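You operate a simulated robot arm through the tools that you are given. There is no shell and no other tool. Be economical: measure what you need, move in short steps, check, and stop when the job is done.

You run a simulated two-armed robot. Do the job below in one go: nothing can be reset, and whatever is moved stays where it is left.

JOB
Pick up the brown bag from the drum bench top with one hand, pass it to the other hand and put it on the shelf under the cleaning table. Set down upright: brown bag.

Only the result counts: the job must be done as asked and must still hold three seconds after the hand-in. Knocking over, shifting, dropping, spilling or breaking anything else fails it.

ROBOT AND FRAMES
Two 6-joint arms with two-finger parallel grippers on one trunk, on a base that drives. Base frame: it is fixed to the floor where the robot stands at the start and does not move with it; the origin is under the middle of the robot, x ahead of it, y to its left, z up; the surface under the hand at the start is at about z = 800. Lengths are in mm, angles in degrees, forces in N, time in s.
The left shoulder is at the start at [-102, 177, 758], the right one opposite. With the tool pointing down near the work surface each hand reaches from about 100 to 700 mm from the robot's upright axis, wherever it stands, measured 20 degrees to its own side. Places, roughly: shelf under the cleaning table [-4000, 1200, 400]. Payload 1.57 kg a hand.
Tool frame (each hand has its own): the origin (TCP) lies between the finger pads and is the grasp point; the fingertips stand 30 mm ahead of it; z points along the fingers, y is the line along which they close. The gripper opens to 80 mm. The fingers are 17 mm wide and 12 mm thick; the gripper's body (40 by 82 mm) begins 80 mm behind the TCP.
Orientation is told as [roll, pitch, yaw] about the base's x, y, z axes, in that order, counted from this pose: with the fingers straight down and closing along the base's y, the tool's x points along the base's -x, its y along +y and its z along -z.

CONTROLS
- The arms move only by the tool jog_arm. It takes "left_targets", "right_targets" or both (then of equal length, played together; a hand with none holds still); each is text: rows parted by semicolons, each of 7 numbers parted by spaces: the shift along the base's x, y, z in units of 200 mm (1.0 is 200 mm), then the turn, a rotation vector about the base's x, y, z in units of 45 degrees (1.0 is 45 degrees), then the gripper command, from -1 (fully open) to 1 (shut), values between in proportion. In form: x y z ax ay az fingers; .... A call has 1 to 10 rows; each row is the pose to reach, as a shift and turn from the pose commanded when the call began. A call with a number of a shift or a turn outside -1 to 1 is refused whole. A row lasts 0.2 s, in which the tool goes at most 50 mm and 8.6 degrees; a call with a longer step from one row to the next is refused whole, and so is a gripper value outside its range. Where a pose cannot be reached the arm comes as near as it can. A force on the tool above 40 N (or 10 N above the force at the start of the call, whichever is more), or a blocked arm, ends the call early, and 0.2 s more pass. Each finger travels about 72 mm/s and halts on what it meets, pressing with about 24 N; the grip force reading is that of the motor and also rises with nothing between the fingers. The clock runs only during rows and for 0.2 s after the last one: add rows that repeat a pose to give the fingers time. It gives the time, the measured TCP pose, the force on the tool (base axes), the opening and the grip force at its end, in the units of the frame above (readings bear some noise), with the torque about the TCP (base axes, N m) and any sound that the robot's microphone picked up.
- Cameras (640 x 400 px; columns grow to the right, rows downward): "scene" is now at [39.5, -32.3, 1486.8]; the picture's right is [-0.37, -0.93, 0.00], its down [-0.63, 0.25, -0.73] and it looks along [0.68, -0.27, -0.68] (base axes); focal length 258 px, centre (320, 200). "left" rides on the left gripper at [72, 7, -122] in its tool frame; the picture's right is [-0.09, 1.00, 0.00], its down [-0.84, -0.08, -0.54] and it looks along [-0.54, -0.05, 0.84] (tool axes); focal length 238 px, centre (320, 200). "right" rides on the right gripper at [72, -7, -122] in its tool frame; the picture's right is [0.09, 1.00, 0.00], its down [-0.84, 0.08, -0.54] and it looks along [-0.54, 0.05, 0.84] (tool axes); focal length 238 px, centre (320, 200). There is no depth. A picture from a camera that has moved, and an enlarged one, comes with that camera's place and axes in the base frame and with its lens.
- grab_frame(camera): a new picture of that camera. The clock stands still meanwhile.
- raise_lower(by): slides the trunk up (or, below 0, down) by that many mm; the arms and the scene camera ride with it, the base frame stays. It gives what a move gives, with no picture.
- drive_base(legs): drives the robot by 1 to 6 legs, each [ahead, left, turn to the left] in mm, mm and degrees, along the robot's own axes; the way and the turn of a leg run together, so that a leg with both is an arc; at most 1500 mm and 180 degrees a leg. The arms and the cameras ride along, it lands a little off, and it stops where it bumps. It gives what a move gives.
- head_to(pan, tilt): turns the head with the scene camera to pan (to the left, within 143 degrees either way) and tilt (down, from -29 to 69), counted from straight ahead of the robot. It gives what a move gives.
- close_up(camera, box): a new picture of the part [left, top, right, bottom] of that camera's present view, enlarged. The clock stands still meanwhile.
- finish_job(): hands the job in; it is judged then, once.

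Go step by step. Nothing tells you exact positions but the pictures and the camera data: compare them with the known pose of the tool, close in by small moves and look again before you grip or let go. The budget is 120 turns and 88 pictures, counting those below and the enlarged ones. Unless the task says otherwise, let go and move clear before handing in, and close with one line.

The tools are called after "Call:" as a command line: name --argument value ..., lists and objects as JSON in quotes. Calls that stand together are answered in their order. jog_arm: Moves the arms, as the interface text tells. Its arguments: {"type":"object","properties":{"left_targets":{"type":"string"},"right_targets":{"type":"string"}},"required":[]} The other tools are called the same way: raise_lower (by) slides the trunk up or down; drive_base (legs) drives the base; head_to (pan, tilt) turns the head that bears the scene camera; grab_frame (camera) takes a picture; close_up (camera, box) takes an enlarged picture of a part of a camera's view; finish_job () hands the job in.

At the start:

```text
time: 0.0
left_tool_pos: [412.8, 5.2, 1089.6]
left_ee_rot: [-0.1, 0.1, 0.0]
left_ft_force: [0.1, -0.8, 0.5]
left_moment: [0.0, 0.02, -0.01]
left_grip_width: 80.0
left_finger_force: 0.1
right_tool_pos: [417.0, -334.8, 1066.7]
right_ee_rot: [-0.1, -0.1, 0.0]
right_ft_force: [1.0, -0.3, 0.7]
right_moment: [0.02, 0.01, 0.0]
right_grip_width: 79.9
right_finger_force: 0.0
trunk travel left (down, up): [-200.0, 128.0]
robot x, y, heading: [0.0, 0.0, -0.0]
head pan, tilt: [-21.8, 42.9]
```

scene: 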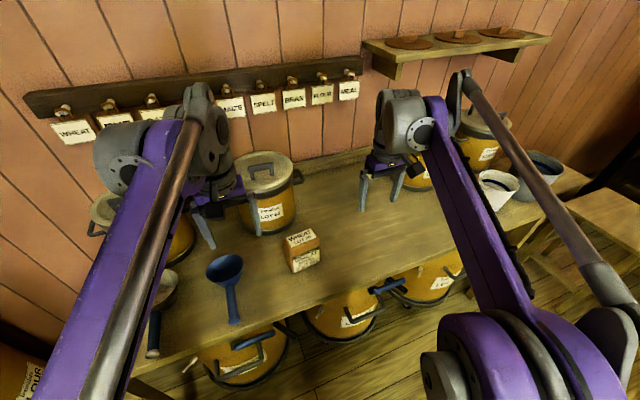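
right: 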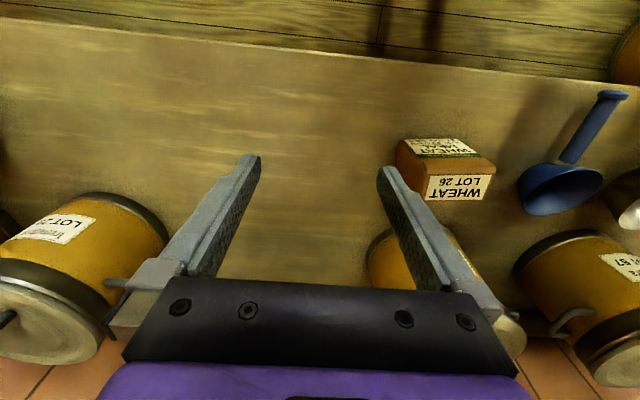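
left: 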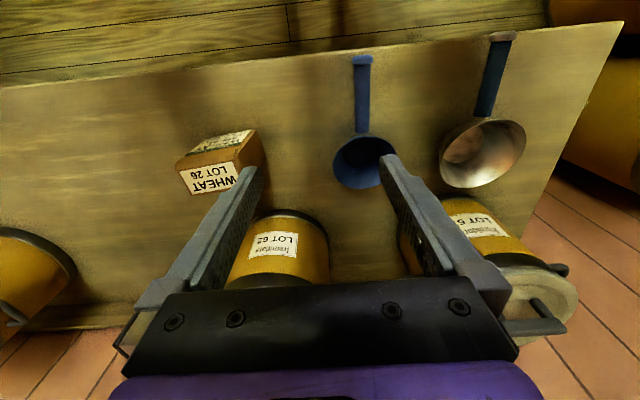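

I take the brown "WHEAT LOT 26" packet near [500, -155] on the bench to be the bag. I'll look closer at it and at what else is around.

Call:
close_up --camera "scene" --box '[220, 190, 380, 290]'

Call:
close_up --camera "right" --box '[360, 100, 520, 200]'

Call:
close_up --camera "left" --box '[140, 110, 300, 210]'

```text
4.00 times, centred on (300, 240) of scene
camera zoom: at [39.5, -32.3, 1486.8], right [-0.37, -0.93, 0.0], down [-0.63, 0.25, -0.73], along [0.68, -0.27, -0.68], focal length 1030 px, centre (400, 40)
```

zoom: 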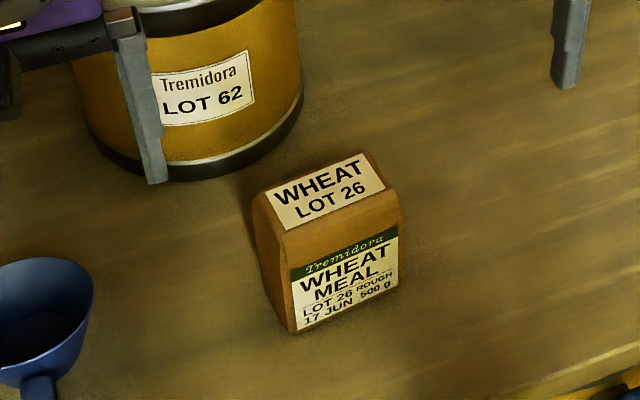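

```text
4.00 times, centred on (440, 150) of right
camera zoom: at [344.4, -343.2, 1188.5], right [-0.09, 1.0, 0.0], down [0.84, 0.08, 0.54], along [0.54, 0.05, -0.84], focal length 953 px, centre (-160, 400)
```

zoom: 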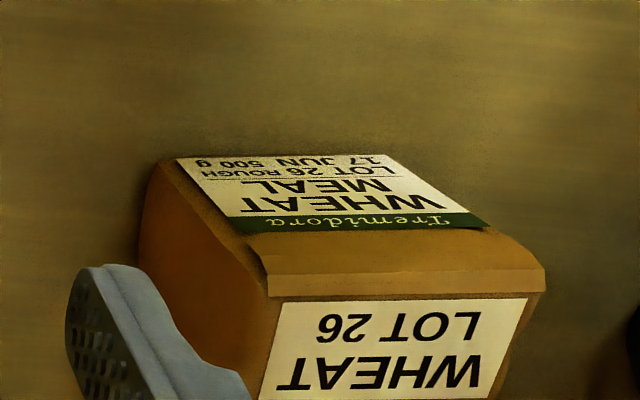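

```text
4.00 times, centred on (220, 160) of left
camera zoom: at [342.6, 12.0, 1212.0], right [0.09, 1.0, 0.0], down [0.84, -0.08, 0.54], along [0.54, -0.05, -0.84], focal length 953 px, centre (720, 360)
```

zoom: 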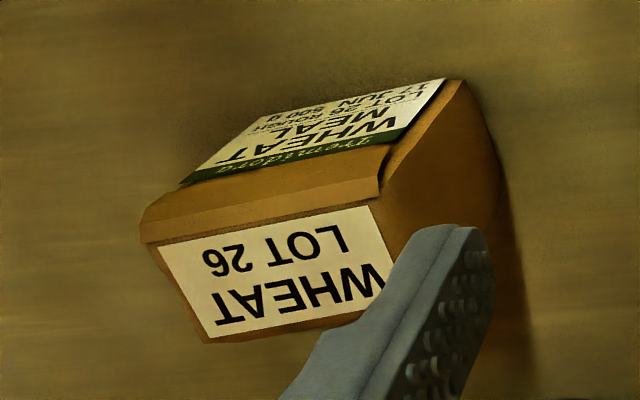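

The bag stands at about [483, -153], roughly 90 wide (y), 48 deep (x) and 115 tall, turned about -6°. The right hand will turn to close along its depth while the left hand moves aside.

Call:
jog_arm --right_targets "0.033 0.05 0 0 0 -0.186 -1; 0.066 0.1 0 0 0 -0.372 -1; 0.1 0.2 0 0 0 -0.558 -1; 0.13 0.3 0 0 0 -0.744 -1; 0.165 0.4 0 0 0 -0.93 -1" --left_targets "0 0.2 0 0 0 0 -1; 0 0.4 0 0 0 0 -1; 0 0.6 0 0 0 0 -1; 0 0.75 0 0 0 0 -1; 0 0.75 0 0 0 0 -1"

Call:
jog_arm --right_targets "0.033 0.1 0 0 0 -0.186 -1; 0.066 0.2 0 0 0 -0.372 -1; 0.1 0.3 0 0 0 -0.558 -1; 0.13 0.4 0 0 0 -0.744 -1; 0.165 0.51 0 0 0 -0.93 -1; 0.165 0.51 0 0 0 -0.93 -1"

Call:
grab_frame --camera "right"

Call:
grab_frame --camera "scene"

```text
time: 1.2
left_tool_pos: [412.1, 156.1, 1091.0]
left_ee_rot: [-0.1, 0.0, 0.1]
left_ft_force: [-0.7, 0.1, -0.1]
left_moment: [-0.04, 0.0, 0.0]
left_grip_width: 79.8
left_finger_force: 0.0
right_tool_pos: [449.9, -254.7, 1065.0]
right_ee_rot: [0.0, 0.0, -41.8]
right_ft_force: [-0.2, -0.4, 0.1]
right_moment: [0.0, -0.02, -0.01]
right_grip_width: 80.0
right_finger_force: 0.1
trunk travel left (down, up): [-200.0, 128.0]
robot x, y, heading: [0.5, 0.3, -0.1]
head pan, tilt: [-21.8, 42.9]
```

```text
time: 2.6
left_tool_pos: [412.7, 155.6, 1090.8]
left_ee_rot: [0.0, 0.1, 0.0]
left_ft_force: [-0.9, 0.3, 0.2]
left_moment: [-0.01, -0.02, 0.02]
left_grip_width: 80.0
left_finger_force: 0.0
right_tool_pos: [481.0, -151.9, 1065.7]
right_ee_rot: [-0.1, 0.0, -83.8]
right_ft_force: [-0.2, -0.2, 0.9]
right_moment: [0.01, 0.03, 0.04]
right_grip_width: 79.8
right_finger_force: 0.0
trunk travel left (down, up): [-200.0, 128.0]
robot x, y, heading: [0.5, 0.2, 0.0]
head pan, tilt: [-21.8, 42.9]
```

```text
81 pictures are left
camera right: at [467.8, -83.6, 1188.8], right [0.98, 0.2, 0.0], down [0.17, -0.82, 0.54], along [0.11, -0.53, -0.84], focal length 238 px, centre (320, 200)
```

right: 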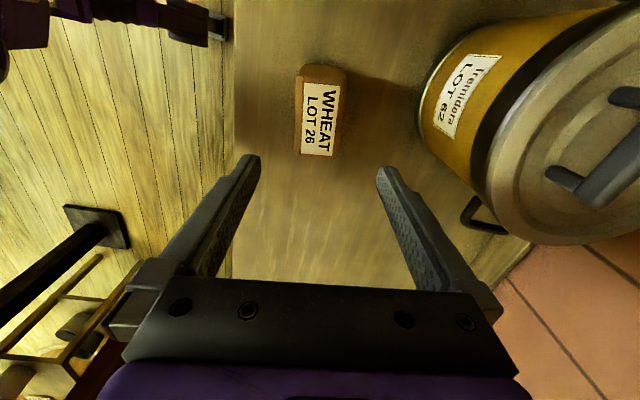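

```text
80 pictures are left
camera scene: at [39.3, -32.6, 1486.8], right [-0.37, -0.93, 0.0], down [-0.63, 0.25, -0.73], along [0.68, -0.27, -0.68], focal length 258 px, centre (320, 200)
```

scene: 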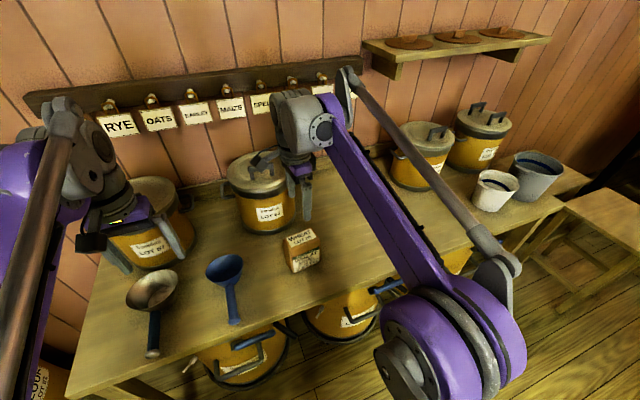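

The wrist view agrees: bag top is centred near [482, -149]. I'll descend straddling the depth and grip the upper third.

Call:
jog_arm --right_targets "0 0 -0.2 0 0 0 -1; 0 0 -0.4 0 0 0 -1; 0 0 -0.55 0 0 0 -1; 0 0 -0.65 0 0 0 -1; 0 0 -0.75 0 0 0 -1; 0 0 -0.81 0 0 0 -1; 0 0 -0.87 0 0 0 -1; 0 0 -0.87 0 0 0 -1"

Call:
grab_frame --camera "right"

Call:
close_up --camera "scene" --box '[220, 190, 380, 290]'

```text
time: 4.4
left_tool_pos: [413.0, 155.4, 1091.5]
left_ee_rot: [0.1, 0.0, 0.0]
left_ft_force: [-0.3, 0.2, -0.2]
left_moment: [0.02, 0.0, -0.02]
left_grip_width: 80.0
left_finger_force: 0.2
right_tool_pos: [482.7, -152.1, 892.1]
right_ee_rot: [-0.1, 0.0, -83.7]
right_ft_force: [-0.7, 0.2, -0.5]
right_moment: [0.03, 0.03, 0.04]
right_grip_width: 80.1
right_finger_force: 0.0
trunk travel left (down, up): [-200.0, 128.0]
robot x, y, heading: [-2.4, 1.1, 0.1]
head pan, tilt: [-21.8, 42.9]
```

```text
79 pictures are left
camera right: at [468.7, -83.6, 1014.6], right [0.98, 0.2, 0.0], down [0.17, -0.82, 0.54], along [0.11, -0.53, -0.84], focal length 238 px, centre (320, 200)
```

right: 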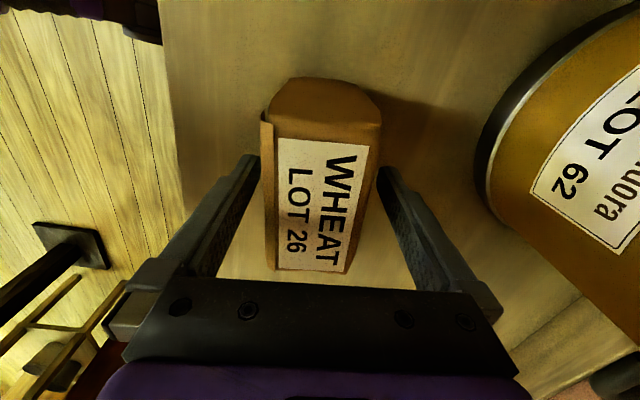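

```text
4.00 times, centred on (300, 240) of scene
camera zoom: at [39.4, -32.3, 1486.8], right [-0.37, -0.93, 0.0], down [-0.63, 0.25, -0.73], along [0.68, -0.27, -0.68], focal length 1030 px, centre (400, 40)
```

zoom: 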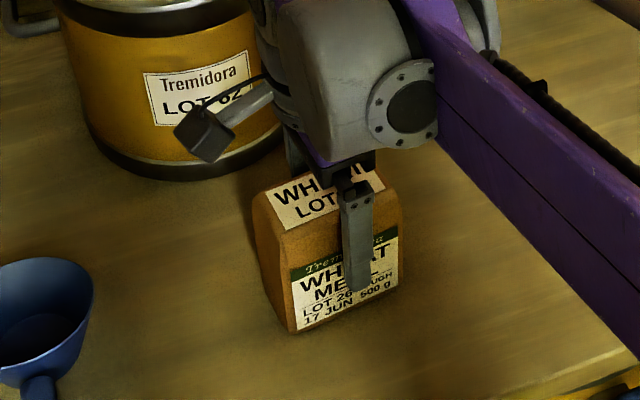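

The fingers straddle the bag cleanly. Closing.

Call:
jog_arm --right_targets "0 0 0 0 0 0 0; 0 0 0 0 0 0 1; 0 0 0 0 0 0 1; 0 0 0 0 0 0 1; 0 0 0 0 0 0 1"

Call:
jog_arm --right_targets "0 0 0.1 0 0 0 1; 0 0 0.25 0 0 0 1; 0 0 0.4 0 0 0 1; 0 0 0.4 0 0 0 1"

Call:
grab_frame --camera "scene"

```text
time: 5.6
left_tool_pos: [412.9, 155.5, 1090.9]
left_ee_rot: [-0.1, 0.0, 0.1]
left_ft_force: [-0.1, 1.0, 0.0]
left_moment: [-0.01, 0.03, -0.02]
left_grip_width: 80.0
left_finger_force: 0.0
right_tool_pos: [483.3, -153.2, 891.4]
right_ee_rot: [-0.1, 0.0, -83.7]
right_ft_force: [-0.2, -0.2, -0.5]
right_moment: [-0.08, 0.04, -0.01]
right_grip_width: 55.7
right_finger_force: 23.9
trunk travel left (down, up): [-200.0, 128.0]
robot x, y, heading: [0.7, -1.1, 0.2]
head pan, tilt: [-21.8, 42.9]
```

```text
time: 6.6
left_tool_pos: [413.8, 155.4, 1090.4]
left_ee_rot: [0.0, 0.0, 0.0]
left_ft_force: [0.5, 0.3, 1.1]
left_moment: [-0.01, -0.01, 0.0]
left_grip_width: 79.9
left_finger_force: 0.0
right_tool_pos: [480.3, -154.4, 970.2]
right_ee_rot: [0.0, 0.0, -83.7]
right_ft_force: [0.1, -1.1, -5.2]
right_moment: [-0.07, 0.01, -0.02]
right_grip_width: 56.0
right_finger_force: 24.0
trunk travel left (down, up): [-200.0, 128.0]
robot x, y, heading: [-0.8, -3.7, 0.2]
head pan, tilt: [-21.8, 42.9]
```

```text
77 pictures are left
camera scene: at [40.1, -32.5, 1486.7], right [-0.37, -0.93, 0.0], down [-0.63, 0.25, -0.73], along [0.68, -0.27, -0.68], focal length 258 px, centre (320, 200)
```

scene: 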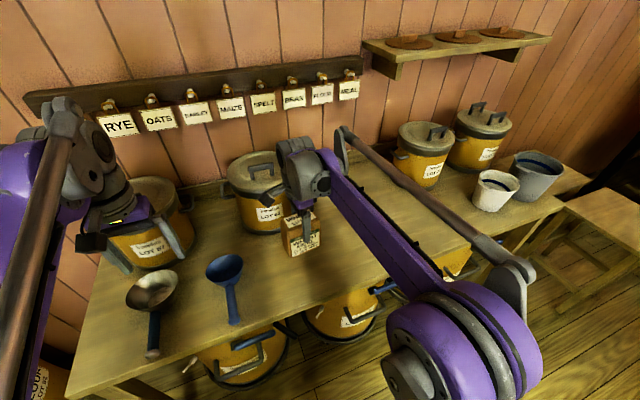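

The bag is held (about 5 N). I'll raise it in front of the body and turn it so its width points away from the left shoulder, while the left hand tilts its fingers forward.

Call:
jog_arm --right_targets "0 0 0.12 0 0 0.118 1; 0 0 0.25 0 0 0.237 1; 0 0.05 0.38 0 0 0.355 1; 0 0.1 0.5 0 0 0.473 1; 0 0.2 0.63 0 0 0.59 1; 0 0.3 0.75 0 0 0.71 1; 0 0.3 0.75 0 0 0.71 1" --left_targets "0 0 0 0 -0.167 0 -1; 0 0 0 0 -0.333 0 -1; 0 0 0 0 -0.5 0 -1; 0 0 0 0 -0.667 0 -1; 0 0 0 0 -0.833 0 -1; 0 0 0 0 -1 0 -1; 0 0 0 0 -1 0 -1"

Call:
jog_arm --right_targets "0 0.06 0 0 0 0.118 1; 0 0.12 0 0 0 0.237 1; 0 0.18 0 0 0 0.355 1; 0 0.24 0 0 0 0.473 1; 0 0.3 0 0 0 0.59 1; 0 0.37 0 0 0 0.71 1; 0 0.37 0 0 0 0.71 1" --left_targets "0 0 0 0 -0.167 0 -1; 0 0 0 0 -0.333 0 -1; 0 0 0 0 -0.5 0 -1; 0 0 0 0 -0.667 0 -1; 0 0 0 0 -0.833 0 -1; 0 0 0 0 -1 0 -1; 0 0 0 0 -1 0 -1"

Call:
grab_frame --camera "scene"

Call:
grab_frame --camera "left"

```text
time: 8.2
left_tool_pos: [414.2, 154.8, 1090.3]
left_ee_rot: [-0.1, -45.0, 0.0]
left_ft_force: [0.7, 1.3, 0.2]
left_moment: [-0.01, -0.02, -0.01]
left_grip_width: 80.4
left_finger_force: 0.1
right_tool_pos: [480.7, -92.3, 1120.5]
right_ee_rot: [0.0, -0.1, -51.7]
right_ft_force: [-1.1, 0.2, -4.9]
right_moment: [0.01, -0.01, 0.0]
right_grip_width: 55.7
right_finger_force: 24.1
trunk travel left (down, up): [-200.0, 128.0]
robot x, y, heading: [1.3, 2.4, 0.0]
head pan, tilt: [-21.8, 42.9]
```

```text
time: 9.8
left_tool_pos: [413.9, 155.0, 1088.9]
left_ee_rot: [-84.6, -89.9, 84.8]
left_ft_force: [-0.5, -0.7, -0.2]
left_moment: [0.02, 0.04, 0.04]
left_grip_width: 79.9
left_finger_force: 0.1
left hand out of reach, approached as far as the arm can: row 5, 6
right_tool_pos: [482.4, -18.2, 1122.0]
right_ee_rot: [0.0, 0.0, -19.6]
right_ft_force: [-0.6, 0.0, -5.2]
right_moment: [0.0, 0.0, 0.0]
right_grip_width: 56.0
right_finger_force: 24.1
trunk travel left (down, up): [-200.0, 128.0]
robot x, y, heading: [-3.4, 2.0, -0.0]
head pan, tilt: [-21.8, 42.9]
```

```text
76 pictures are left
camera scene: at [39.9, -32.7, 1486.7], right [-0.37, -0.93, 0.0], down [-0.63, 0.25, -0.73], along [0.68, -0.27, -0.68], focal length 258 px, centre (320, 200)
```

scene: 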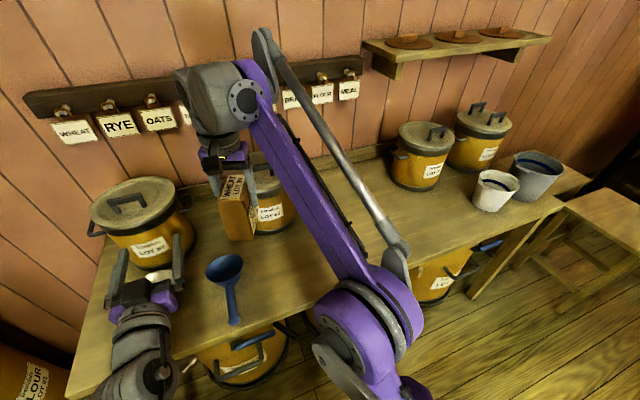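

```text
75 pictures are left
camera left: at [292.6, 161.8, 1017.7], right [0.0, 1.0, 0.09], down [-0.54, -0.07, 0.84], along [0.84, -0.05, 0.54], focal length 238 px, centre (320, 200)
```

left: 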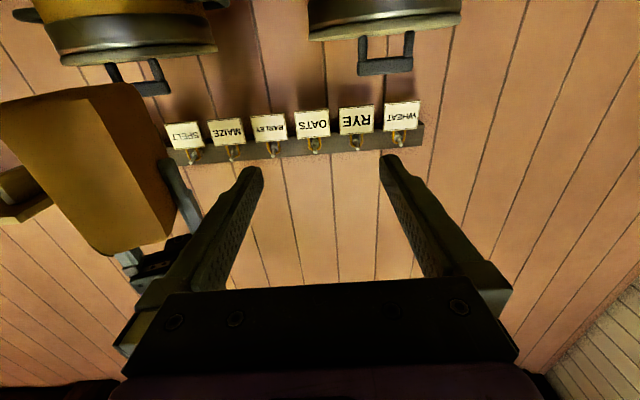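

Both hands arrived. Now I bring the left hand behind the bag at a pre-grasp, yawed -20° to match it.

Call:
jog_arm --left_targets "-0.15 0 -0.05 0 0 -0.1 -1; -0.2 -0.18 -0.1 0 0 -0.2 -1; -0.2 -0.36 -0.1 0 0 -0.3 -1; -0.17 -0.55 -0.1 0 0 -0.4 -1; -0.15 -0.685 -0.1 0 0 -0.444 -1; -0.15 -0.685 -0.1 0 0 -0.444 -1; -0.15 -0.685 -0.1 0 0 -0.444 -1"

Call:
grab_frame --camera "left"

Call:
grab_frame --camera "scene"

Call:
grab_frame --camera "right"

```text
time: 11.4
left_tool_pos: [383.4, 18.7, 1060.4]
left_ee_rot: [6.3, -87.3, -24.6]
left_ft_force: [-0.4, 0.1, -0.7]
left_moment: [0.01, 0.01, 0.0]
left_grip_width: 80.0
left_finger_force: 0.2
left hand out of reach, approached as far as the arm can: row 1, 2, 3, 4, 5, 6, 7
right_tool_pos: [480.6, -18.2, 1120.9]
right_ee_rot: [0.0, 0.0, -19.7]
right_ft_force: [0.1, 1.0, -4.7]
right_moment: [-0.01, -0.01, 0.0]
right_grip_width: 55.9
right_finger_force: 24.5
trunk travel left (down, up): [-200.0, 128.0]
robot x, y, heading: [2.3, 1.3, -0.0]
head pan, tilt: [-21.8, 42.9]
```

```text
74 pictures are left
camera left: at [267.1, 65.3, 994.3], right [0.31, 0.94, 0.1], down [-0.5, 0.08, 0.86], along [0.81, -0.32, 0.5], focal length 238 px, centre (320, 200)
```

left: 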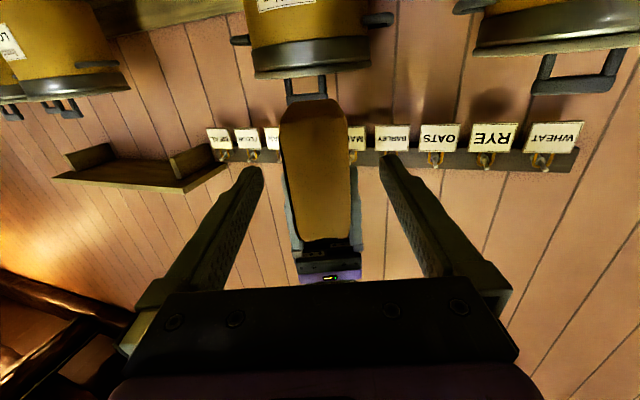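

```text
73 pictures are left
camera scene: at [40.1, -32.4, 1486.7], right [-0.37, -0.93, 0.0], down [-0.63, 0.25, -0.73], along [0.68, -0.27, -0.68], focal length 258 px, centre (320, 200)
```

scene: 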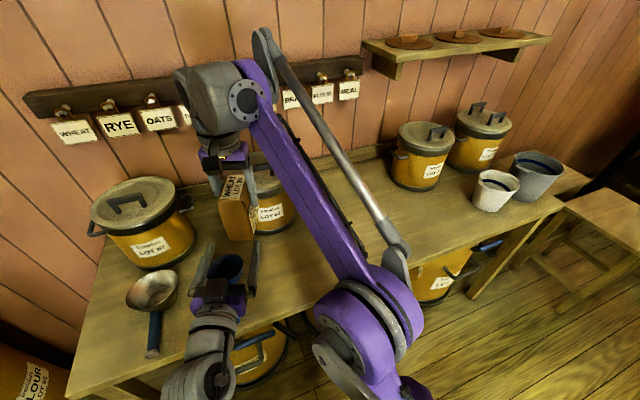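

```text
72 pictures are left
camera right: at [412.7, -1.3, 1243.8], right [0.25, 0.97, 0.0], down [0.81, -0.21, 0.54], along [0.52, -0.14, -0.84], focal length 238 px, centre (320, 200)
```

right: 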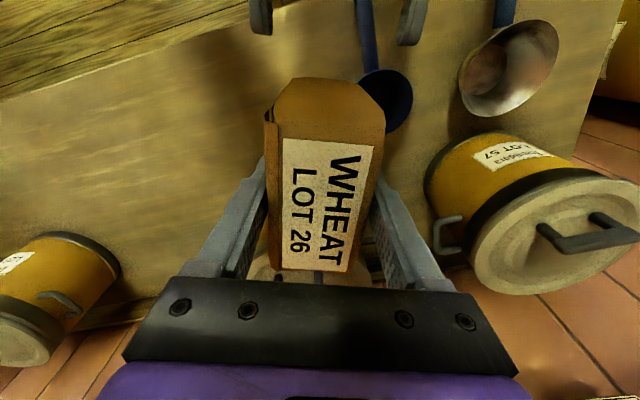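

The left fingers line up with the bag, but fully horizontal is the wrist's limit, so I'll pitch them about 30° down. That also keeps the low-slung wrist camera clear of the shelf later.

Call:
jog_arm --left_targets "0.0 0 0.06 0.046 0.125 0 -1; 0.02 0 0.12 0.091 0.251 0 -1; 0.05 -0.01 0.17 0.137 0.376 0 -1; 0.09 -0.03 0.195 0.182 0.502 0 -1; 0.113 -0.046 0.195 0.228 0.627 0 -1; 0.113 -0.046 0.195 0.228 0.627 0 -1; 0.113 -0.046 0.195 0.228 0.627 0 -1"

Call:
grab_frame --camera "left"

Call:
grab_frame --camera "scene"

```text
time: 13.0
left_tool_pos: [407.0, 10.2, 1109.3]
left_ee_rot: [0.1, -59.9, -20.0]
left_ft_force: [-0.8, -0.1, -0.2]
left_moment: [0.03, -0.02, -0.01]
left_grip_width: 80.1
left_finger_force: 0.1
left hand out of reach, approached as far as the arm can: row 2, 3, 4
right_tool_pos: [482.4, -19.5, 1121.2]
right_ee_rot: [0.0, 0.1, -19.8]
right_ft_force: [-0.1, 0.6, -5.1]
right_moment: [0.02, 0.04, -0.01]
right_grip_width: 56.0
right_finger_force: 23.8
trunk travel left (down, up): [-200.0, 128.0]
robot x, y, heading: [1.1, -0.1, -0.1]
head pan, tilt: [-21.8, 42.9]
```

```text
71 pictures are left
camera left: at [276.3, 65.6, 1107.3], right [0.38, 0.92, 0.08], down [-0.07, -0.06, 1.0], along [0.92, -0.39, 0.05], focal length 238 px, centre (320, 200)
```

left: 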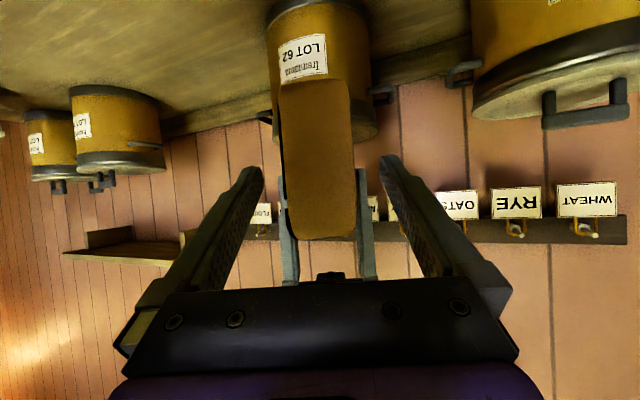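

```text
70 pictures are left
camera scene: at [40.3, -32.4, 1486.7], right [-0.37, -0.93, 0.0], down [-0.63, 0.25, -0.73], along [0.68, -0.27, -0.68], focal length 258 px, centre (320, 200)
```

scene: 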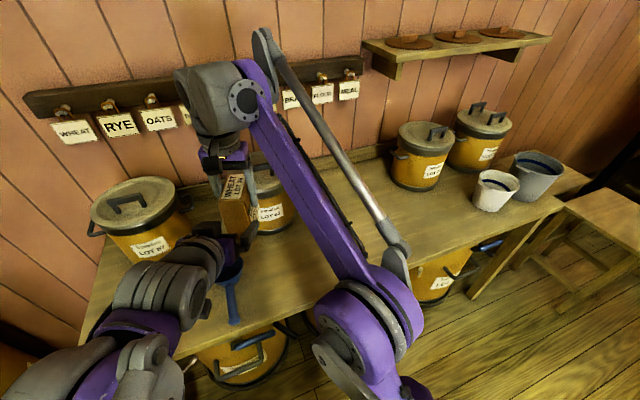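

Centred well. Advancing along the fingers to the grasp.

Call:
jog_arm --left_targets "0.08 -0.031 -0.051 0 0 0 -1; 0.16 -0.062 -0.102 0 0 0 -1; 0.24 -0.093 -0.153 0 0 0 -1; 0.325 -0.125 -0.205 0 0 0 -1; 0.325 -0.125 -0.205 0 0 0 -1"

Call:
grab_frame --camera "left"

Call:
close_up --camera "scene" --box '[160, 140, 320, 240]'

```text
time: 14.2
left_tool_pos: [471.9, -16.3, 1066.9]
left_ee_rot: [0.0, -60.0, -20.0]
left_ft_force: [0.2, 0.5, -0.3]
left_moment: [-0.01, -0.01, 0.02]
left_grip_width: 79.9
left_finger_force: 0.1
right_tool_pos: [482.4, -17.0, 1121.8]
right_ee_rot: [-0.1, 0.0, -19.8]
right_ft_force: [-0.1, 0.5, -4.2]
right_moment: [-0.01, -0.01, 0.02]
right_grip_width: 55.9
right_finger_force: 24.3
trunk travel left (down, up): [-200.0, 128.0]
robot x, y, heading: [-1.3, -1.8, -0.3]
head pan, tilt: [-21.8, 42.9]
```

```text
69 pictures are left
camera left: at [341.0, 38.9, 1065.8], right [0.38, 0.92, 0.08], down [-0.07, -0.06, 1.0], along [0.92, -0.39, 0.05], focal length 238 px, centre (320, 200)
```

left: 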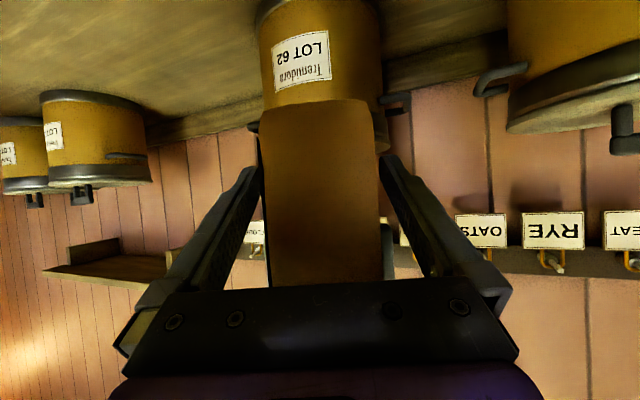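

```text
4.00 times, centred on (240, 190) of scene
camera zoom: at [39.4, -32.2, 1486.8], right [-0.37, -0.93, 0.0], down [-0.63, 0.25, -0.73], along [0.68, -0.27, -0.68], focal length 1030 px, centre (640, 240)
```

zoom: 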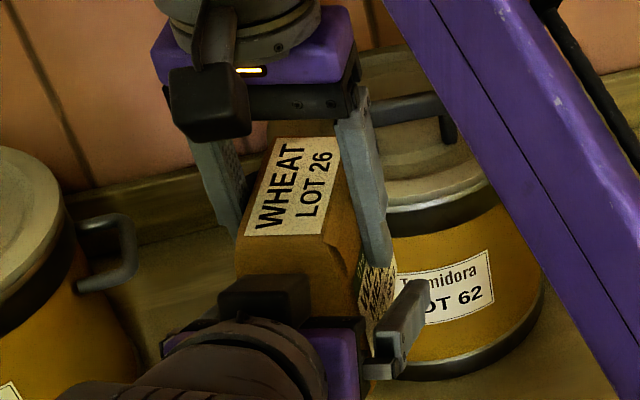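

The bag is between the left fingers. Closing left, then I'll check before opening right.

Call:
jog_arm --left_targets "0 0 0 0 0 0 0; 0 0 0 0 0 0 1; 0 0 0 0 0 0 1; 0 0 0 0 0 0 1; 0 0 0 0 0 0 1"

Call:
jog_arm --right_targets "0 0 0 0 0 0 0.2; 0 0 0 0 0 0 -0.5; 0 0 0 0 0 0 -1; 0 0 0 0 0 0 -1; 0 0 0 0 0 0 -1"

Call:
grab_frame --camera "right"

Call:
grab_frame --camera "left"

```text
time: 15.4
left_tool_pos: [471.6, -14.7, 1066.6]
left_ee_rot: [0.0, -59.9, -19.8]
left_ft_force: [13.0, 13.5, 1.0]
left_moment: [-0.27, 0.37, 0.49]
left_grip_width: 55.7
left_finger_force: 24.3
right_tool_pos: [481.5, -19.3, 1121.9]
right_ee_rot: [-0.1, 0.1, -19.9]
right_ft_force: [-12.0, -14.4, -3.0]
right_moment: [-0.44, 0.37, -0.26]
right_grip_width: 55.9
right_finger_force: 23.7
trunk travel left (down, up): [-200.0, 128.0]
robot x, y, heading: [0.7, 0.5, 0.1]
head pan, tilt: [-21.8, 42.9]
```

```text
time: 16.6
left_tool_pos: [471.0, -16.3, 1067.1]
left_ee_rot: [0.1, -60.0, -20.0]
left_ft_force: [-0.5, -0.8, -0.9]
left_moment: [0.03, 0.07, 0.01]
left_grip_width: 55.8
left_finger_force: 24.1
right_tool_pos: [481.5, -17.6, 1121.8]
right_ee_rot: [-0.1, 0.0, -19.7]
right_ft_force: [-0.1, -0.7, -0.4]
right_moment: [0.0, 0.0, 0.01]
right_grip_width: 79.8
right_finger_force: 0.1
trunk travel left (down, up): [-200.0, 128.0]
robot x, y, heading: [-1.5, 0.5, -0.3]
head pan, tilt: [-21.8, 42.9]
```

```text
67 pictures are left
camera right: at [412.6, -1.3, 1243.8], right [0.25, 0.97, 0.0], down [0.81, -0.21, 0.54], along [0.52, -0.14, -0.84], focal length 238 px, centre (320, 200)
```

right: 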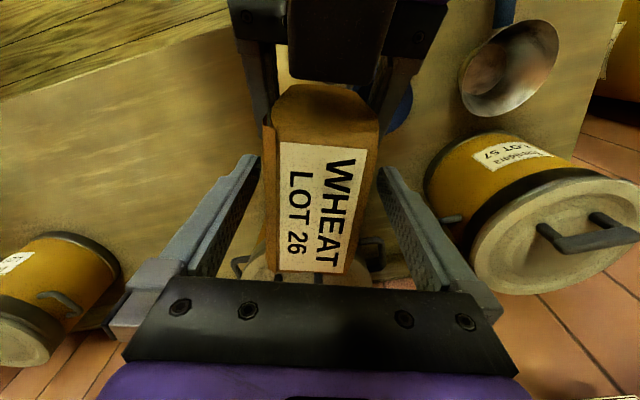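

```text
66 pictures are left
camera left: at [341.3, 38.8, 1065.8], right [0.38, 0.92, 0.08], down [-0.07, -0.06, 1.0], along [0.92, -0.39, 0.05], focal length 238 px, centre (320, 200)
```

left: 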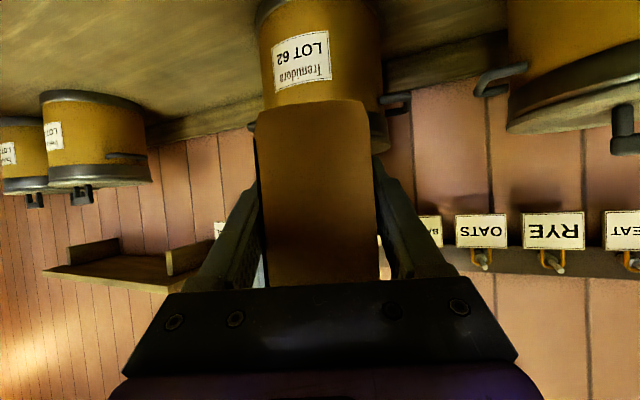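

The left hand has the bag. I'll raise the right hand clear and then move it to the right.

Call:
jog_arm --right_targets "0 0 0.15 0 0 0 -1; 0 0 0.35 0 0 0 -1; 0 -0.1 0.5 0 0 0 -1; 0 -0.3 0.5 0 0 0 -1; 0 -0.5 0.4 0 0 0 -1; -0.1 -0.7 0.3 0 0 0 -1; -0.2 -0.9 0.2 0 0 0 -1; -0.3 -1 0.1 0 0 0 -1; -0.3 -1 0 0 0 0 -1"

Call:
grab_frame --camera "left"

Call:
grab_frame --camera "scene"

```text
time: 17.5
left_tool_pos: [468.1, -20.1, 1065.8]
left_ee_rot: [0.2, -59.6, -20.6]
left_ft_force: [-2.6, -5.1, -6.6]
left_moment: [0.41, -0.1, 0.07]
left_grip_width: 61.3
left_finger_force: 23.8
right_tool_pos: [453.3, -41.0, 1167.1]
right_ee_rot: [0.8, -0.3, -19.8]
right_ft_force: [1.4, 5.2, 1.3]
right_moment: [0.21, -0.11, -0.11]
right_grip_width: 80.0
right_finger_force: 0.1
right hand out of reach, approached as far as the arm can: row 1, 2, 3, 4
trunk travel left (down, up): [-200.0, 128.0]
robot x, y, heading: [-0.4, -3.2, -0.2]
head pan, tilt: [-21.8, 42.9]
stopped in row 4 (left hand): the force on the tool passed its limit at 51 N (the readings are from after the stop); the commanded pose is now the measured one
```

```text
65 pictures are left
camera left: at [338.8, 36.6, 1064.9], right [0.39, 0.92, 0.08], down [-0.07, -0.06, 1.0], along [0.92, -0.39, 0.04], focal length 238 px, centre (320, 200)
```

left: 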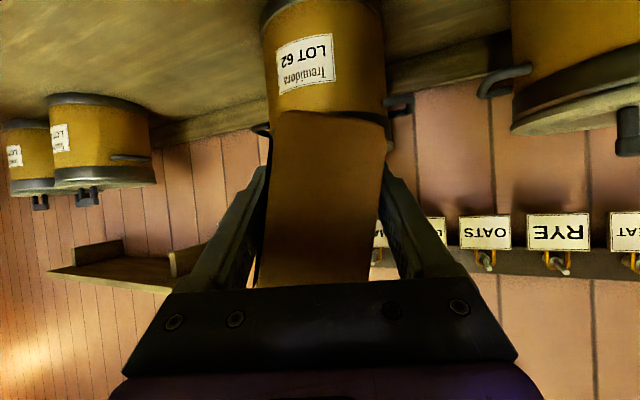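

```text
64 pictures are left
camera scene: at [39.3, -33.1, 1486.7], right [-0.37, -0.93, 0.0], down [-0.63, 0.25, -0.73], along [0.68, -0.27, -0.68], focal length 258 px, centre (320, 200)
```

scene: 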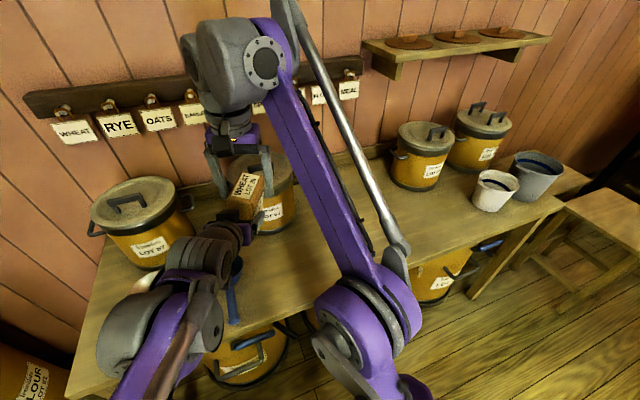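

The right arm ran out of height and its finger nudged the bag top sideways. I'll back it off by 22 mm along its closing line, then lower the left hand instead to free the bag.

Call:
jog_arm --right_targets "0.018 0.05 0 0 0 0 -1; 0.038 0.104 0 0 0 0 -1; 0.038 0.104 0 0 0 0 -1"

Call:
grab_frame --camera "right"

Call:
grab_frame --camera "left"

```text
time: 18.3
left_tool_pos: [470.0, -18.9, 1065.5]
left_ee_rot: [0.1, -59.8, -20.4]
left_ft_force: [0.9, 0.3, -5.0]
left_moment: [0.01, 0.06, 0.0]
left_grip_width: 57.8
left_finger_force: 24.7
right_tool_pos: [457.4, -21.1, 1159.2]
right_ee_rot: [0.7, -0.3, -19.9]
right_ft_force: [0.5, -0.1, -0.2]
right_moment: [-0.01, -0.04, -0.01]
right_grip_width: 79.7
right_finger_force: 0.1
right hand out of reach, approached as far as the arm can: row 1, 2, 3
trunk travel left (down, up): [-200.0, 128.0]
robot x, y, heading: [2.5, -0.3, 0.1]
head pan, tilt: [-21.8, 42.9]
```

```text
63 pictures are left
camera right: at [386.8, -5.1, 1281.2], right [0.25, 0.97, 0.01], down [0.81, -0.22, 0.55], along [0.53, -0.13, -0.84], focal length 238 px, centre (320, 200)
```

right: 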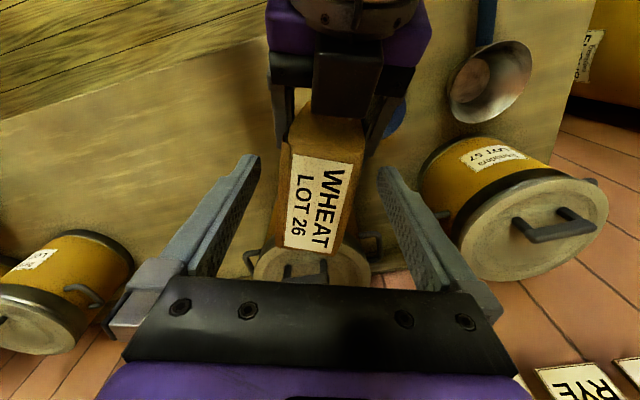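

```text
62 pictures are left
camera left: at [339.6, 37.4, 1064.9], right [0.39, 0.92, 0.08], down [-0.07, -0.06, 1.0], along [0.92, -0.39, 0.04], focal length 238 px, centre (320, 200)
```

left: 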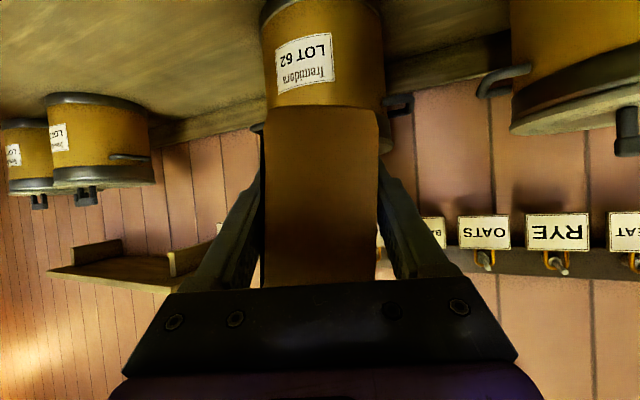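

The bag is free and nearly straight again. Lowering the left hand by 80 mm, then swinging the right hand away.

Call:
jog_arm --left_targets "0 0 -0.08 0 0 0 1; 0 0 -0.16 0 0 0 1; 0 0 -0.24 0 0 0 1; 0 0 -0.32 0 0 0 1; 0 0 -0.4 0 0 0 1; 0 0 -0.4 0 0 0 1"

Call:
jog_arm --right_targets "0 -0.2 0 0 0 0 -1; 0 -0.4 0 0 0 0 -1; 0 -0.6 0 0 0 0 -1; 0 -0.8 0 0 0 0 -1; -0.1 -1 0 0 0 0 -1; -0.2 -1 -0.1 0 0 0 -1; -0.3 -1 -0.2 0 0 0 -1; -0.3 -1 -0.2 0 0 0 -1"

Call:
grab_frame --camera "scene"

Call:
grab_frame --camera "left"

```text
time: 19.7
left_tool_pos: [469.8, -20.4, 985.6]
left_ee_rot: [0.1, -59.8, -20.6]
left_ft_force: [-0.1, -1.0, -4.8]
left_moment: [0.02, 0.01, -0.02]
left_grip_width: 57.6
left_finger_force: 24.1
right_tool_pos: [455.8, -21.2, 1159.0]
right_ee_rot: [0.7, -0.3, -19.9]
right_ft_force: [-0.5, 0.6, 0.6]
right_moment: [0.02, -0.03, 0.05]
right_grip_width: 80.2
right_finger_force: 0.0
trunk travel left (down, up): [-200.0, 128.0]
robot x, y, heading: [-0.7, 1.2, 0.1]
head pan, tilt: [-21.8, 42.9]
```

```text
time: 21.5
left_tool_pos: [469.9, -18.7, 986.5]
left_ee_rot: [0.1, -59.7, -20.4]
left_ft_force: [0.0, -0.3, -5.3]
left_moment: [0.02, 0.05, -0.01]
left_grip_width: 57.7
left_finger_force: 24.5
right_tool_pos: [397.4, -222.8, 1120.2]
right_ee_rot: [0.7, -0.2, -19.9]
right_ft_force: [1.1, -0.2, 0.4]
right_moment: [0.0, 0.02, -0.02]
right_grip_width: 80.0
right_finger_force: 0.0
trunk travel left (down, up): [-200.0, 128.0]
robot x, y, heading: [0.1, 0.5, -0.0]
head pan, tilt: [-21.8, 42.9]
```

```text
61 pictures are left
camera scene: at [40.4, -32.2, 1486.7], right [-0.37, -0.93, 0.0], down [-0.63, 0.25, -0.73], along [0.68, -0.27, -0.68], focal length 258 px, centre (320, 200)
```

scene: 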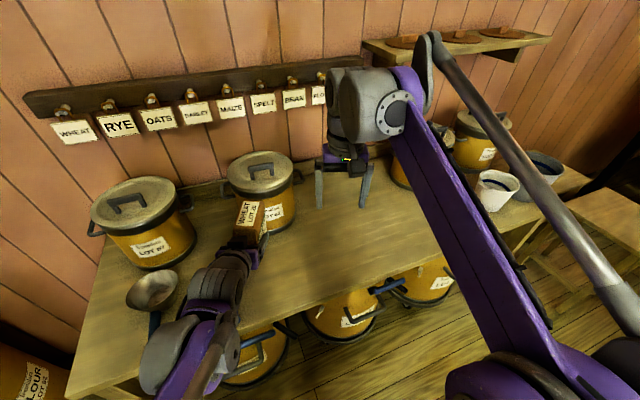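

```text
60 pictures are left
camera left: at [339.7, 36.5, 985.0], right [0.39, 0.92, 0.08], down [-0.07, -0.06, 1.0], along [0.92, -0.39, 0.04], focal length 238 px, centre (320, 200)
```

left: 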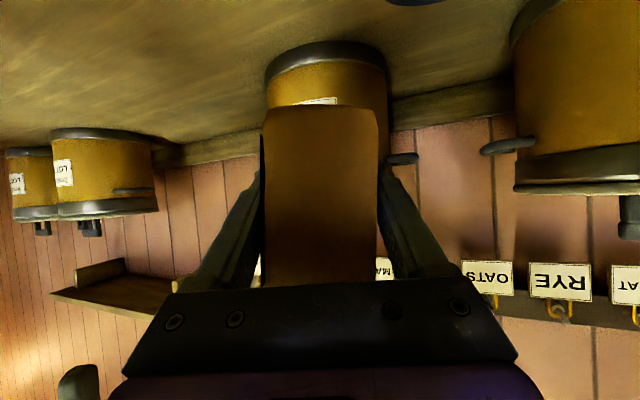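

Bag is securely in the left hand. Now I'll look around behind the robot to find the route to the cleaning table.

Call:
head_to --pan 143 --tilt 20

Call:
grab_frame --camera "scene"

Call:
head_to --pan -143 --tilt 20

Call:
grab_frame --camera "scene"

Call:
head_to --pan 75 --tilt 30

Call:
grab_frame --camera "scene"

```text
time: 24.0
left_tool_pos: [468.1, -19.0, 987.0]
left_ee_rot: [0.1, -59.8, -20.5]
left_ft_force: [-0.1, -0.1, -4.7]
left_moment: [0.04, 0.03, 0.03]
left_grip_width: 57.5
left_finger_force: 23.7
right_tool_pos: [397.6, -222.1, 1119.8]
right_ee_rot: [0.7, -0.4, -19.8]
right_ft_force: [0.9, 0.0, -0.7]
right_moment: [-0.05, 0.05, 0.0]
right_grip_width: 80.0
right_finger_force: 0.0
trunk travel left (down, up): [-200.0, 128.0]
robot x, y, heading: [-1.5, -1.3, 0.0]
head pan, tilt: [143.0, 20.0]
```

```text
59 pictures are left
camera scene: at [-111.5, 54.5, 1522.4], right [0.6, 0.8, 0.0], down [0.27, -0.21, -0.94], along [-0.75, 0.57, -0.34], focal length 258 px, centre (320, 200)
```

scene: 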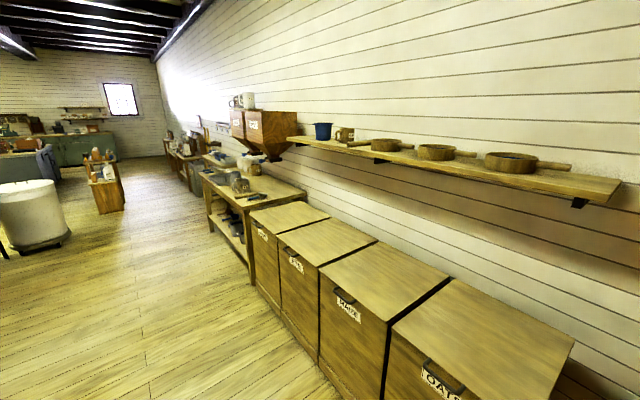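

```text
time: 28.0
left_tool_pos: [468.3, -20.5, 986.0]
left_ee_rot: [0.1, -59.8, -20.5]
left_ft_force: [0.0, -0.1, -4.8]
left_moment: [0.03, 0.05, 0.0]
left_grip_width: 57.5
left_finger_force: 23.8
right_tool_pos: [395.6, -221.4, 1119.6]
right_ee_rot: [0.7, -0.3, -19.9]
right_ft_force: [0.1, -0.2, -0.2]
right_moment: [0.04, 0.0, 0.01]
right_grip_width: 80.0
right_finger_force: 0.0
trunk travel left (down, up): [-200.0, 128.0]
robot x, y, heading: [0.2, 1.8, -0.2]
head pan, tilt: [-143.0, 20.0]
```

```text
58 pictures are left
camera scene: at [-111.5, -57.6, 1522.4], right [-0.6, 0.8, 0.0], down [0.27, 0.21, -0.94], along [-0.75, -0.57, -0.34], focal length 258 px, centre (320, 200)
```

scene: 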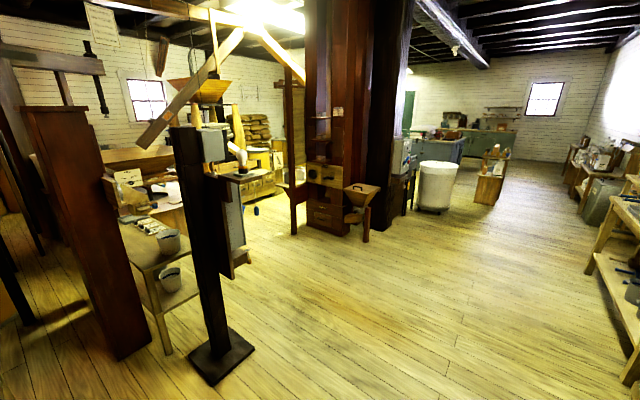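

```text
time: 31.1
left_tool_pos: [468.5, -20.7, 986.3]
left_ee_rot: [0.1, -59.8, -20.4]
left_ft_force: [-0.4, -0.2, -5.1]
left_moment: [0.03, 0.05, -0.02]
left_grip_width: 57.7
left_finger_force: 23.6
right_tool_pos: [396.6, -222.1, 1119.3]
right_ee_rot: [0.8, -0.3, -19.9]
right_ft_force: [0.0, 0.8, 0.0]
right_moment: [0.01, -0.02, 0.01]
right_grip_width: 80.1
right_finger_force: 0.0
trunk travel left (down, up): [-200.0, 128.0]
robot x, y, heading: [0.5, 0.3, 0.0]
head pan, tilt: [75.0, 30.0]
```

```text
57 pictures are left
camera scene: at [-13.7, 85.8, 1506.3], right [0.97, -0.26, 0.0], down [-0.13, -0.48, -0.87], along [0.22, 0.84, -0.5], focal length 258 px, centre (320, 200)
```

scene: 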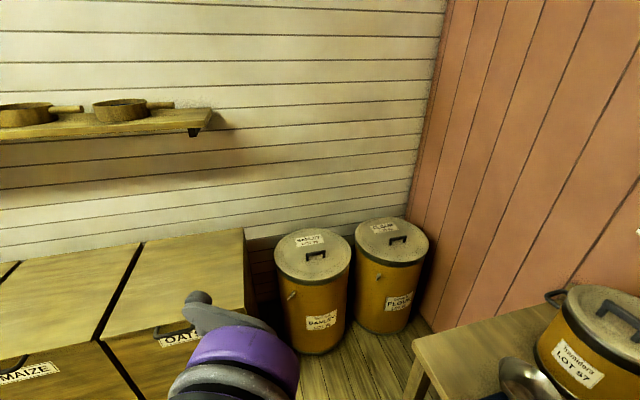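

Several tables line the left wall; the target near [-4000, 1200] is likely beyond the first one. Let me zoom in on that stretch.

Call:
head_to --pan 143 --tilt 10

Call:
close_up --camera "scene" --box '[60, 100, 300, 250]'

```text
time: 32.5
left_tool_pos: [468.9, -19.9, 987.8]
left_ee_rot: [0.1, -59.8, -20.5]
left_ft_force: [0.4, 0.0, -4.4]
left_moment: [0.01, 0.07, 0.01]
left_grip_width: 57.4
left_finger_force: 24.7
right_tool_pos: [396.7, -221.7, 1119.5]
right_ee_rot: [0.6, -0.3, -19.9]
right_ft_force: [-0.4, -0.3, -0.5]
right_moment: [0.03, -0.03, -0.02]
right_grip_width: 80.0
right_finger_force: 0.1
trunk travel left (down, up): [-200.0, 128.0]
robot x, y, heading: [0.8, -0.8, 0.2]
head pan, tilt: [143.0, 10.0]
```

```text
2.67 times, centred on (180, 175) of scene
camera zoom: at [-111.4, 54.5, 1538.6], right [0.6, 0.8, 0.0], down [0.14, -0.1, -0.98], along [-0.79, 0.59, -0.17], focal length 687 px, centre (693, 267)
```

zoom: 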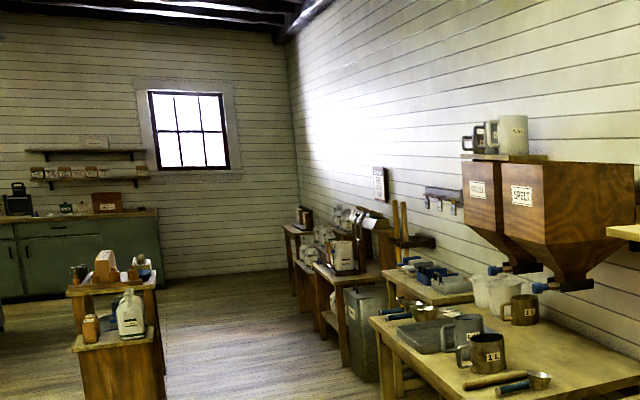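

I'll pull the arms in, straighten the bag's yaw and back away from the bench.

Call:
jog_arm --left_targets "-0.05 0 0.1 0 0 0.1 1; -0.15 0.05 0.2 0 0 0.2 1; -0.25 0.15 0.2 0 0 0.3 1; -0.35 0.25 0.2 0 0 0.4 1; -0.45 0.35 0.2 0 0 0.45 1; -0.5 0.4 0.2 0 0 0.45 1; -0.5 0.4 0.2 0 0 0.45 1" --right_targets "-0.05 0 0 0 0 0.1 -1; -0.15 -0.05 0 0 0 0.2 -1; -0.25 -0.1 0 0 0 0.3 -1; -0.35 -0.15 0 0 0 0.4 -1; -0.45 -0.2 0 0 0 0.44 -1; -0.5 -0.2 0 0 0 0.44 -1; -0.5 -0.2 0 0 0 0.44 -1"

Call:
drive_base --legs '[[-500, 0, 0]]'

Call:
head_to --pan 0 --tilt 40

Call:
grab_frame --camera "scene"

```text
time: 34.1
left_tool_pos: [368.7, 61.2, 1025.8]
left_ee_rot: [0.2, -59.8, -0.1]
left_ft_force: [0.2, -0.5, -4.5]
left_moment: [0.01, 0.08, 0.01]
left_grip_width: 57.5
left_finger_force: 24.4
right_tool_pos: [297.5, -263.0, 1121.6]
right_ee_rot: [0.6, -0.3, -0.1]
right_ft_force: [0.2, -0.9, 0.2]
right_moment: [0.03, 0.01, 0.0]
right_grip_width: 80.0
right_finger_force: 0.1
trunk travel left (down, up): [-200.0, 128.0]
robot x, y, heading: [0.0, 1.1, 0.2]
head pan, tilt: [143.0, 10.0]
```

```text
time: 37.0
left_tool_pos: [-120.0, 61.1, 1025.3]
left_ee_rot: [0.1, -59.8, -0.4]
left_ft_force: [0.3, 0.5, -4.8]
left_moment: [0.05, 0.06, -0.02]
left_grip_width: 57.3
left_finger_force: 24.0
right_tool_pos: [-192.3, -262.8, 1122.0]
right_ee_rot: [0.7, -0.2, -0.3]
right_ft_force: [-1.1, 1.0, 0.4]
right_moment: [-0.02, -0.01, 0.0]
right_grip_width: 80.1
right_finger_force: 0.0
trunk travel left (down, up): [-200.0, 128.0]
robot x, y, heading: [-490.1, -1.5, -0.3]
head pan, tilt: [143.0, 10.0]
```

```text
time: 39.2
left_tool_pos: [-119.3, 61.0, 1026.8]
left_ee_rot: [0.1, -59.7, -0.4]
left_ft_force: [0.0, 1.3, -4.5]
left_moment: [0.0, 0.05, 0.03]
left_grip_width: 57.5
left_finger_force: 23.7
right_tool_pos: [-191.2, -262.8, 1121.4]
right_ee_rot: [0.7, -0.3, -0.3]
right_ft_force: [0.1, 0.3, 0.2]
right_moment: [0.02, 0.02, 0.05]
right_grip_width: 79.9
right_finger_force: 0.0
trunk travel left (down, up): [-200.0, 128.0]
robot x, y, heading: [-489.3, -2.0, -0.4]
head pan, tilt: [0.0, 40.0]
```

```text
55 pictures are left
camera scene: at [-440.3, -0.8, 1490.9], right [0.0, -1.0, 0.0], down [-0.64, 0.0, -0.77], along [0.77, 0.0, -0.64], focal length 258 px, centre (320, 200)
```

scene: 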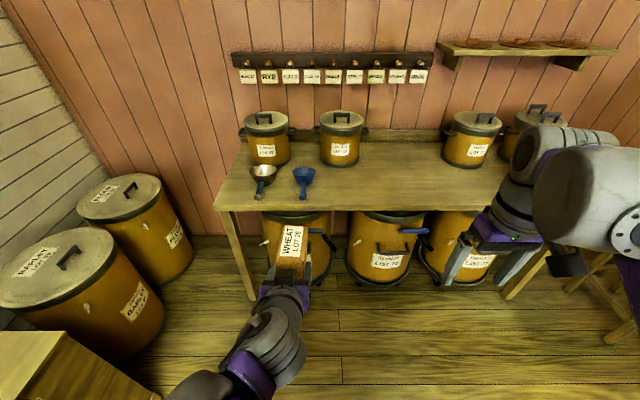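

The bench is undisturbed. I'll back a little more, turn round and drive along the aisle.

Call:
drive_base --legs '[[-300, -100, 0], [0, 0, 90], [0, 0, 90], [1300, 0, 0]]'

Call:
head_to --pan -30 --tilt 20

Call:
grab_frame --camera "scene"

```text
time: 55.2
left_tool_pos: [-2458.5, -190.8, 1027.0]
left_ee_rot: [0.1, -59.8, -179.2]
left_ft_force: [-0.6, 0.1, -3.7]
left_moment: [-0.04, -0.07, -0.02]
left_grip_width: 56.9
left_finger_force: 23.9
right_tool_pos: [-2393.0, 133.9, 1122.7]
right_ee_rot: [0.7, -0.3, -178.9]
right_ft_force: [0.4, 0.2, 0.1]
right_moment: [-0.02, 0.01, -0.03]
right_grip_width: 80.3
right_finger_force: 0.0
trunk travel left (down, up): [-200.0, 128.0]
robot x, y, heading: [-2088.3, -122.8, -178.8]
head pan, tilt: [0.0, 40.0]
```

```text
time: 56.1
left_tool_pos: [-2457.1, -192.0, 1025.9]
left_ee_rot: [0.1, -59.8, -179.1]
left_ft_force: [0.4, -0.2, -5.0]
left_moment: [-0.03, -0.08, 0.0]
left_grip_width: 56.8
left_finger_force: 24.3
right_tool_pos: [-2393.4, 133.0, 1120.4]
right_ee_rot: [0.8, -0.3, -178.9]
right_ft_force: [0.2, -0.5, -0.4]
right_moment: [0.0, 0.0, 0.03]
right_grip_width: 80.2
right_finger_force: 0.1
trunk travel left (down, up): [-200.0, 128.0]
robot x, y, heading: [-2090.4, -123.9, -178.7]
head pan, tilt: [-30.0, 20.0]
```

```text
54 pictures are left
camera scene: at [-2132.8, -79.3, 1522.3], right [0.48, 0.88, 0.0], down [0.3, -0.17, -0.94], along [-0.82, 0.45, -0.34], focal length 258 px, centre (320, 200)
```

scene: 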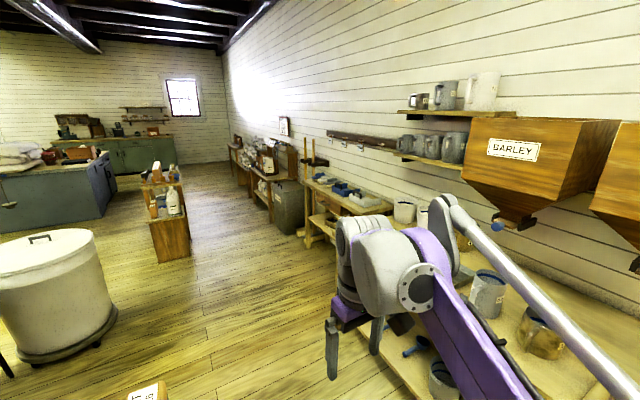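

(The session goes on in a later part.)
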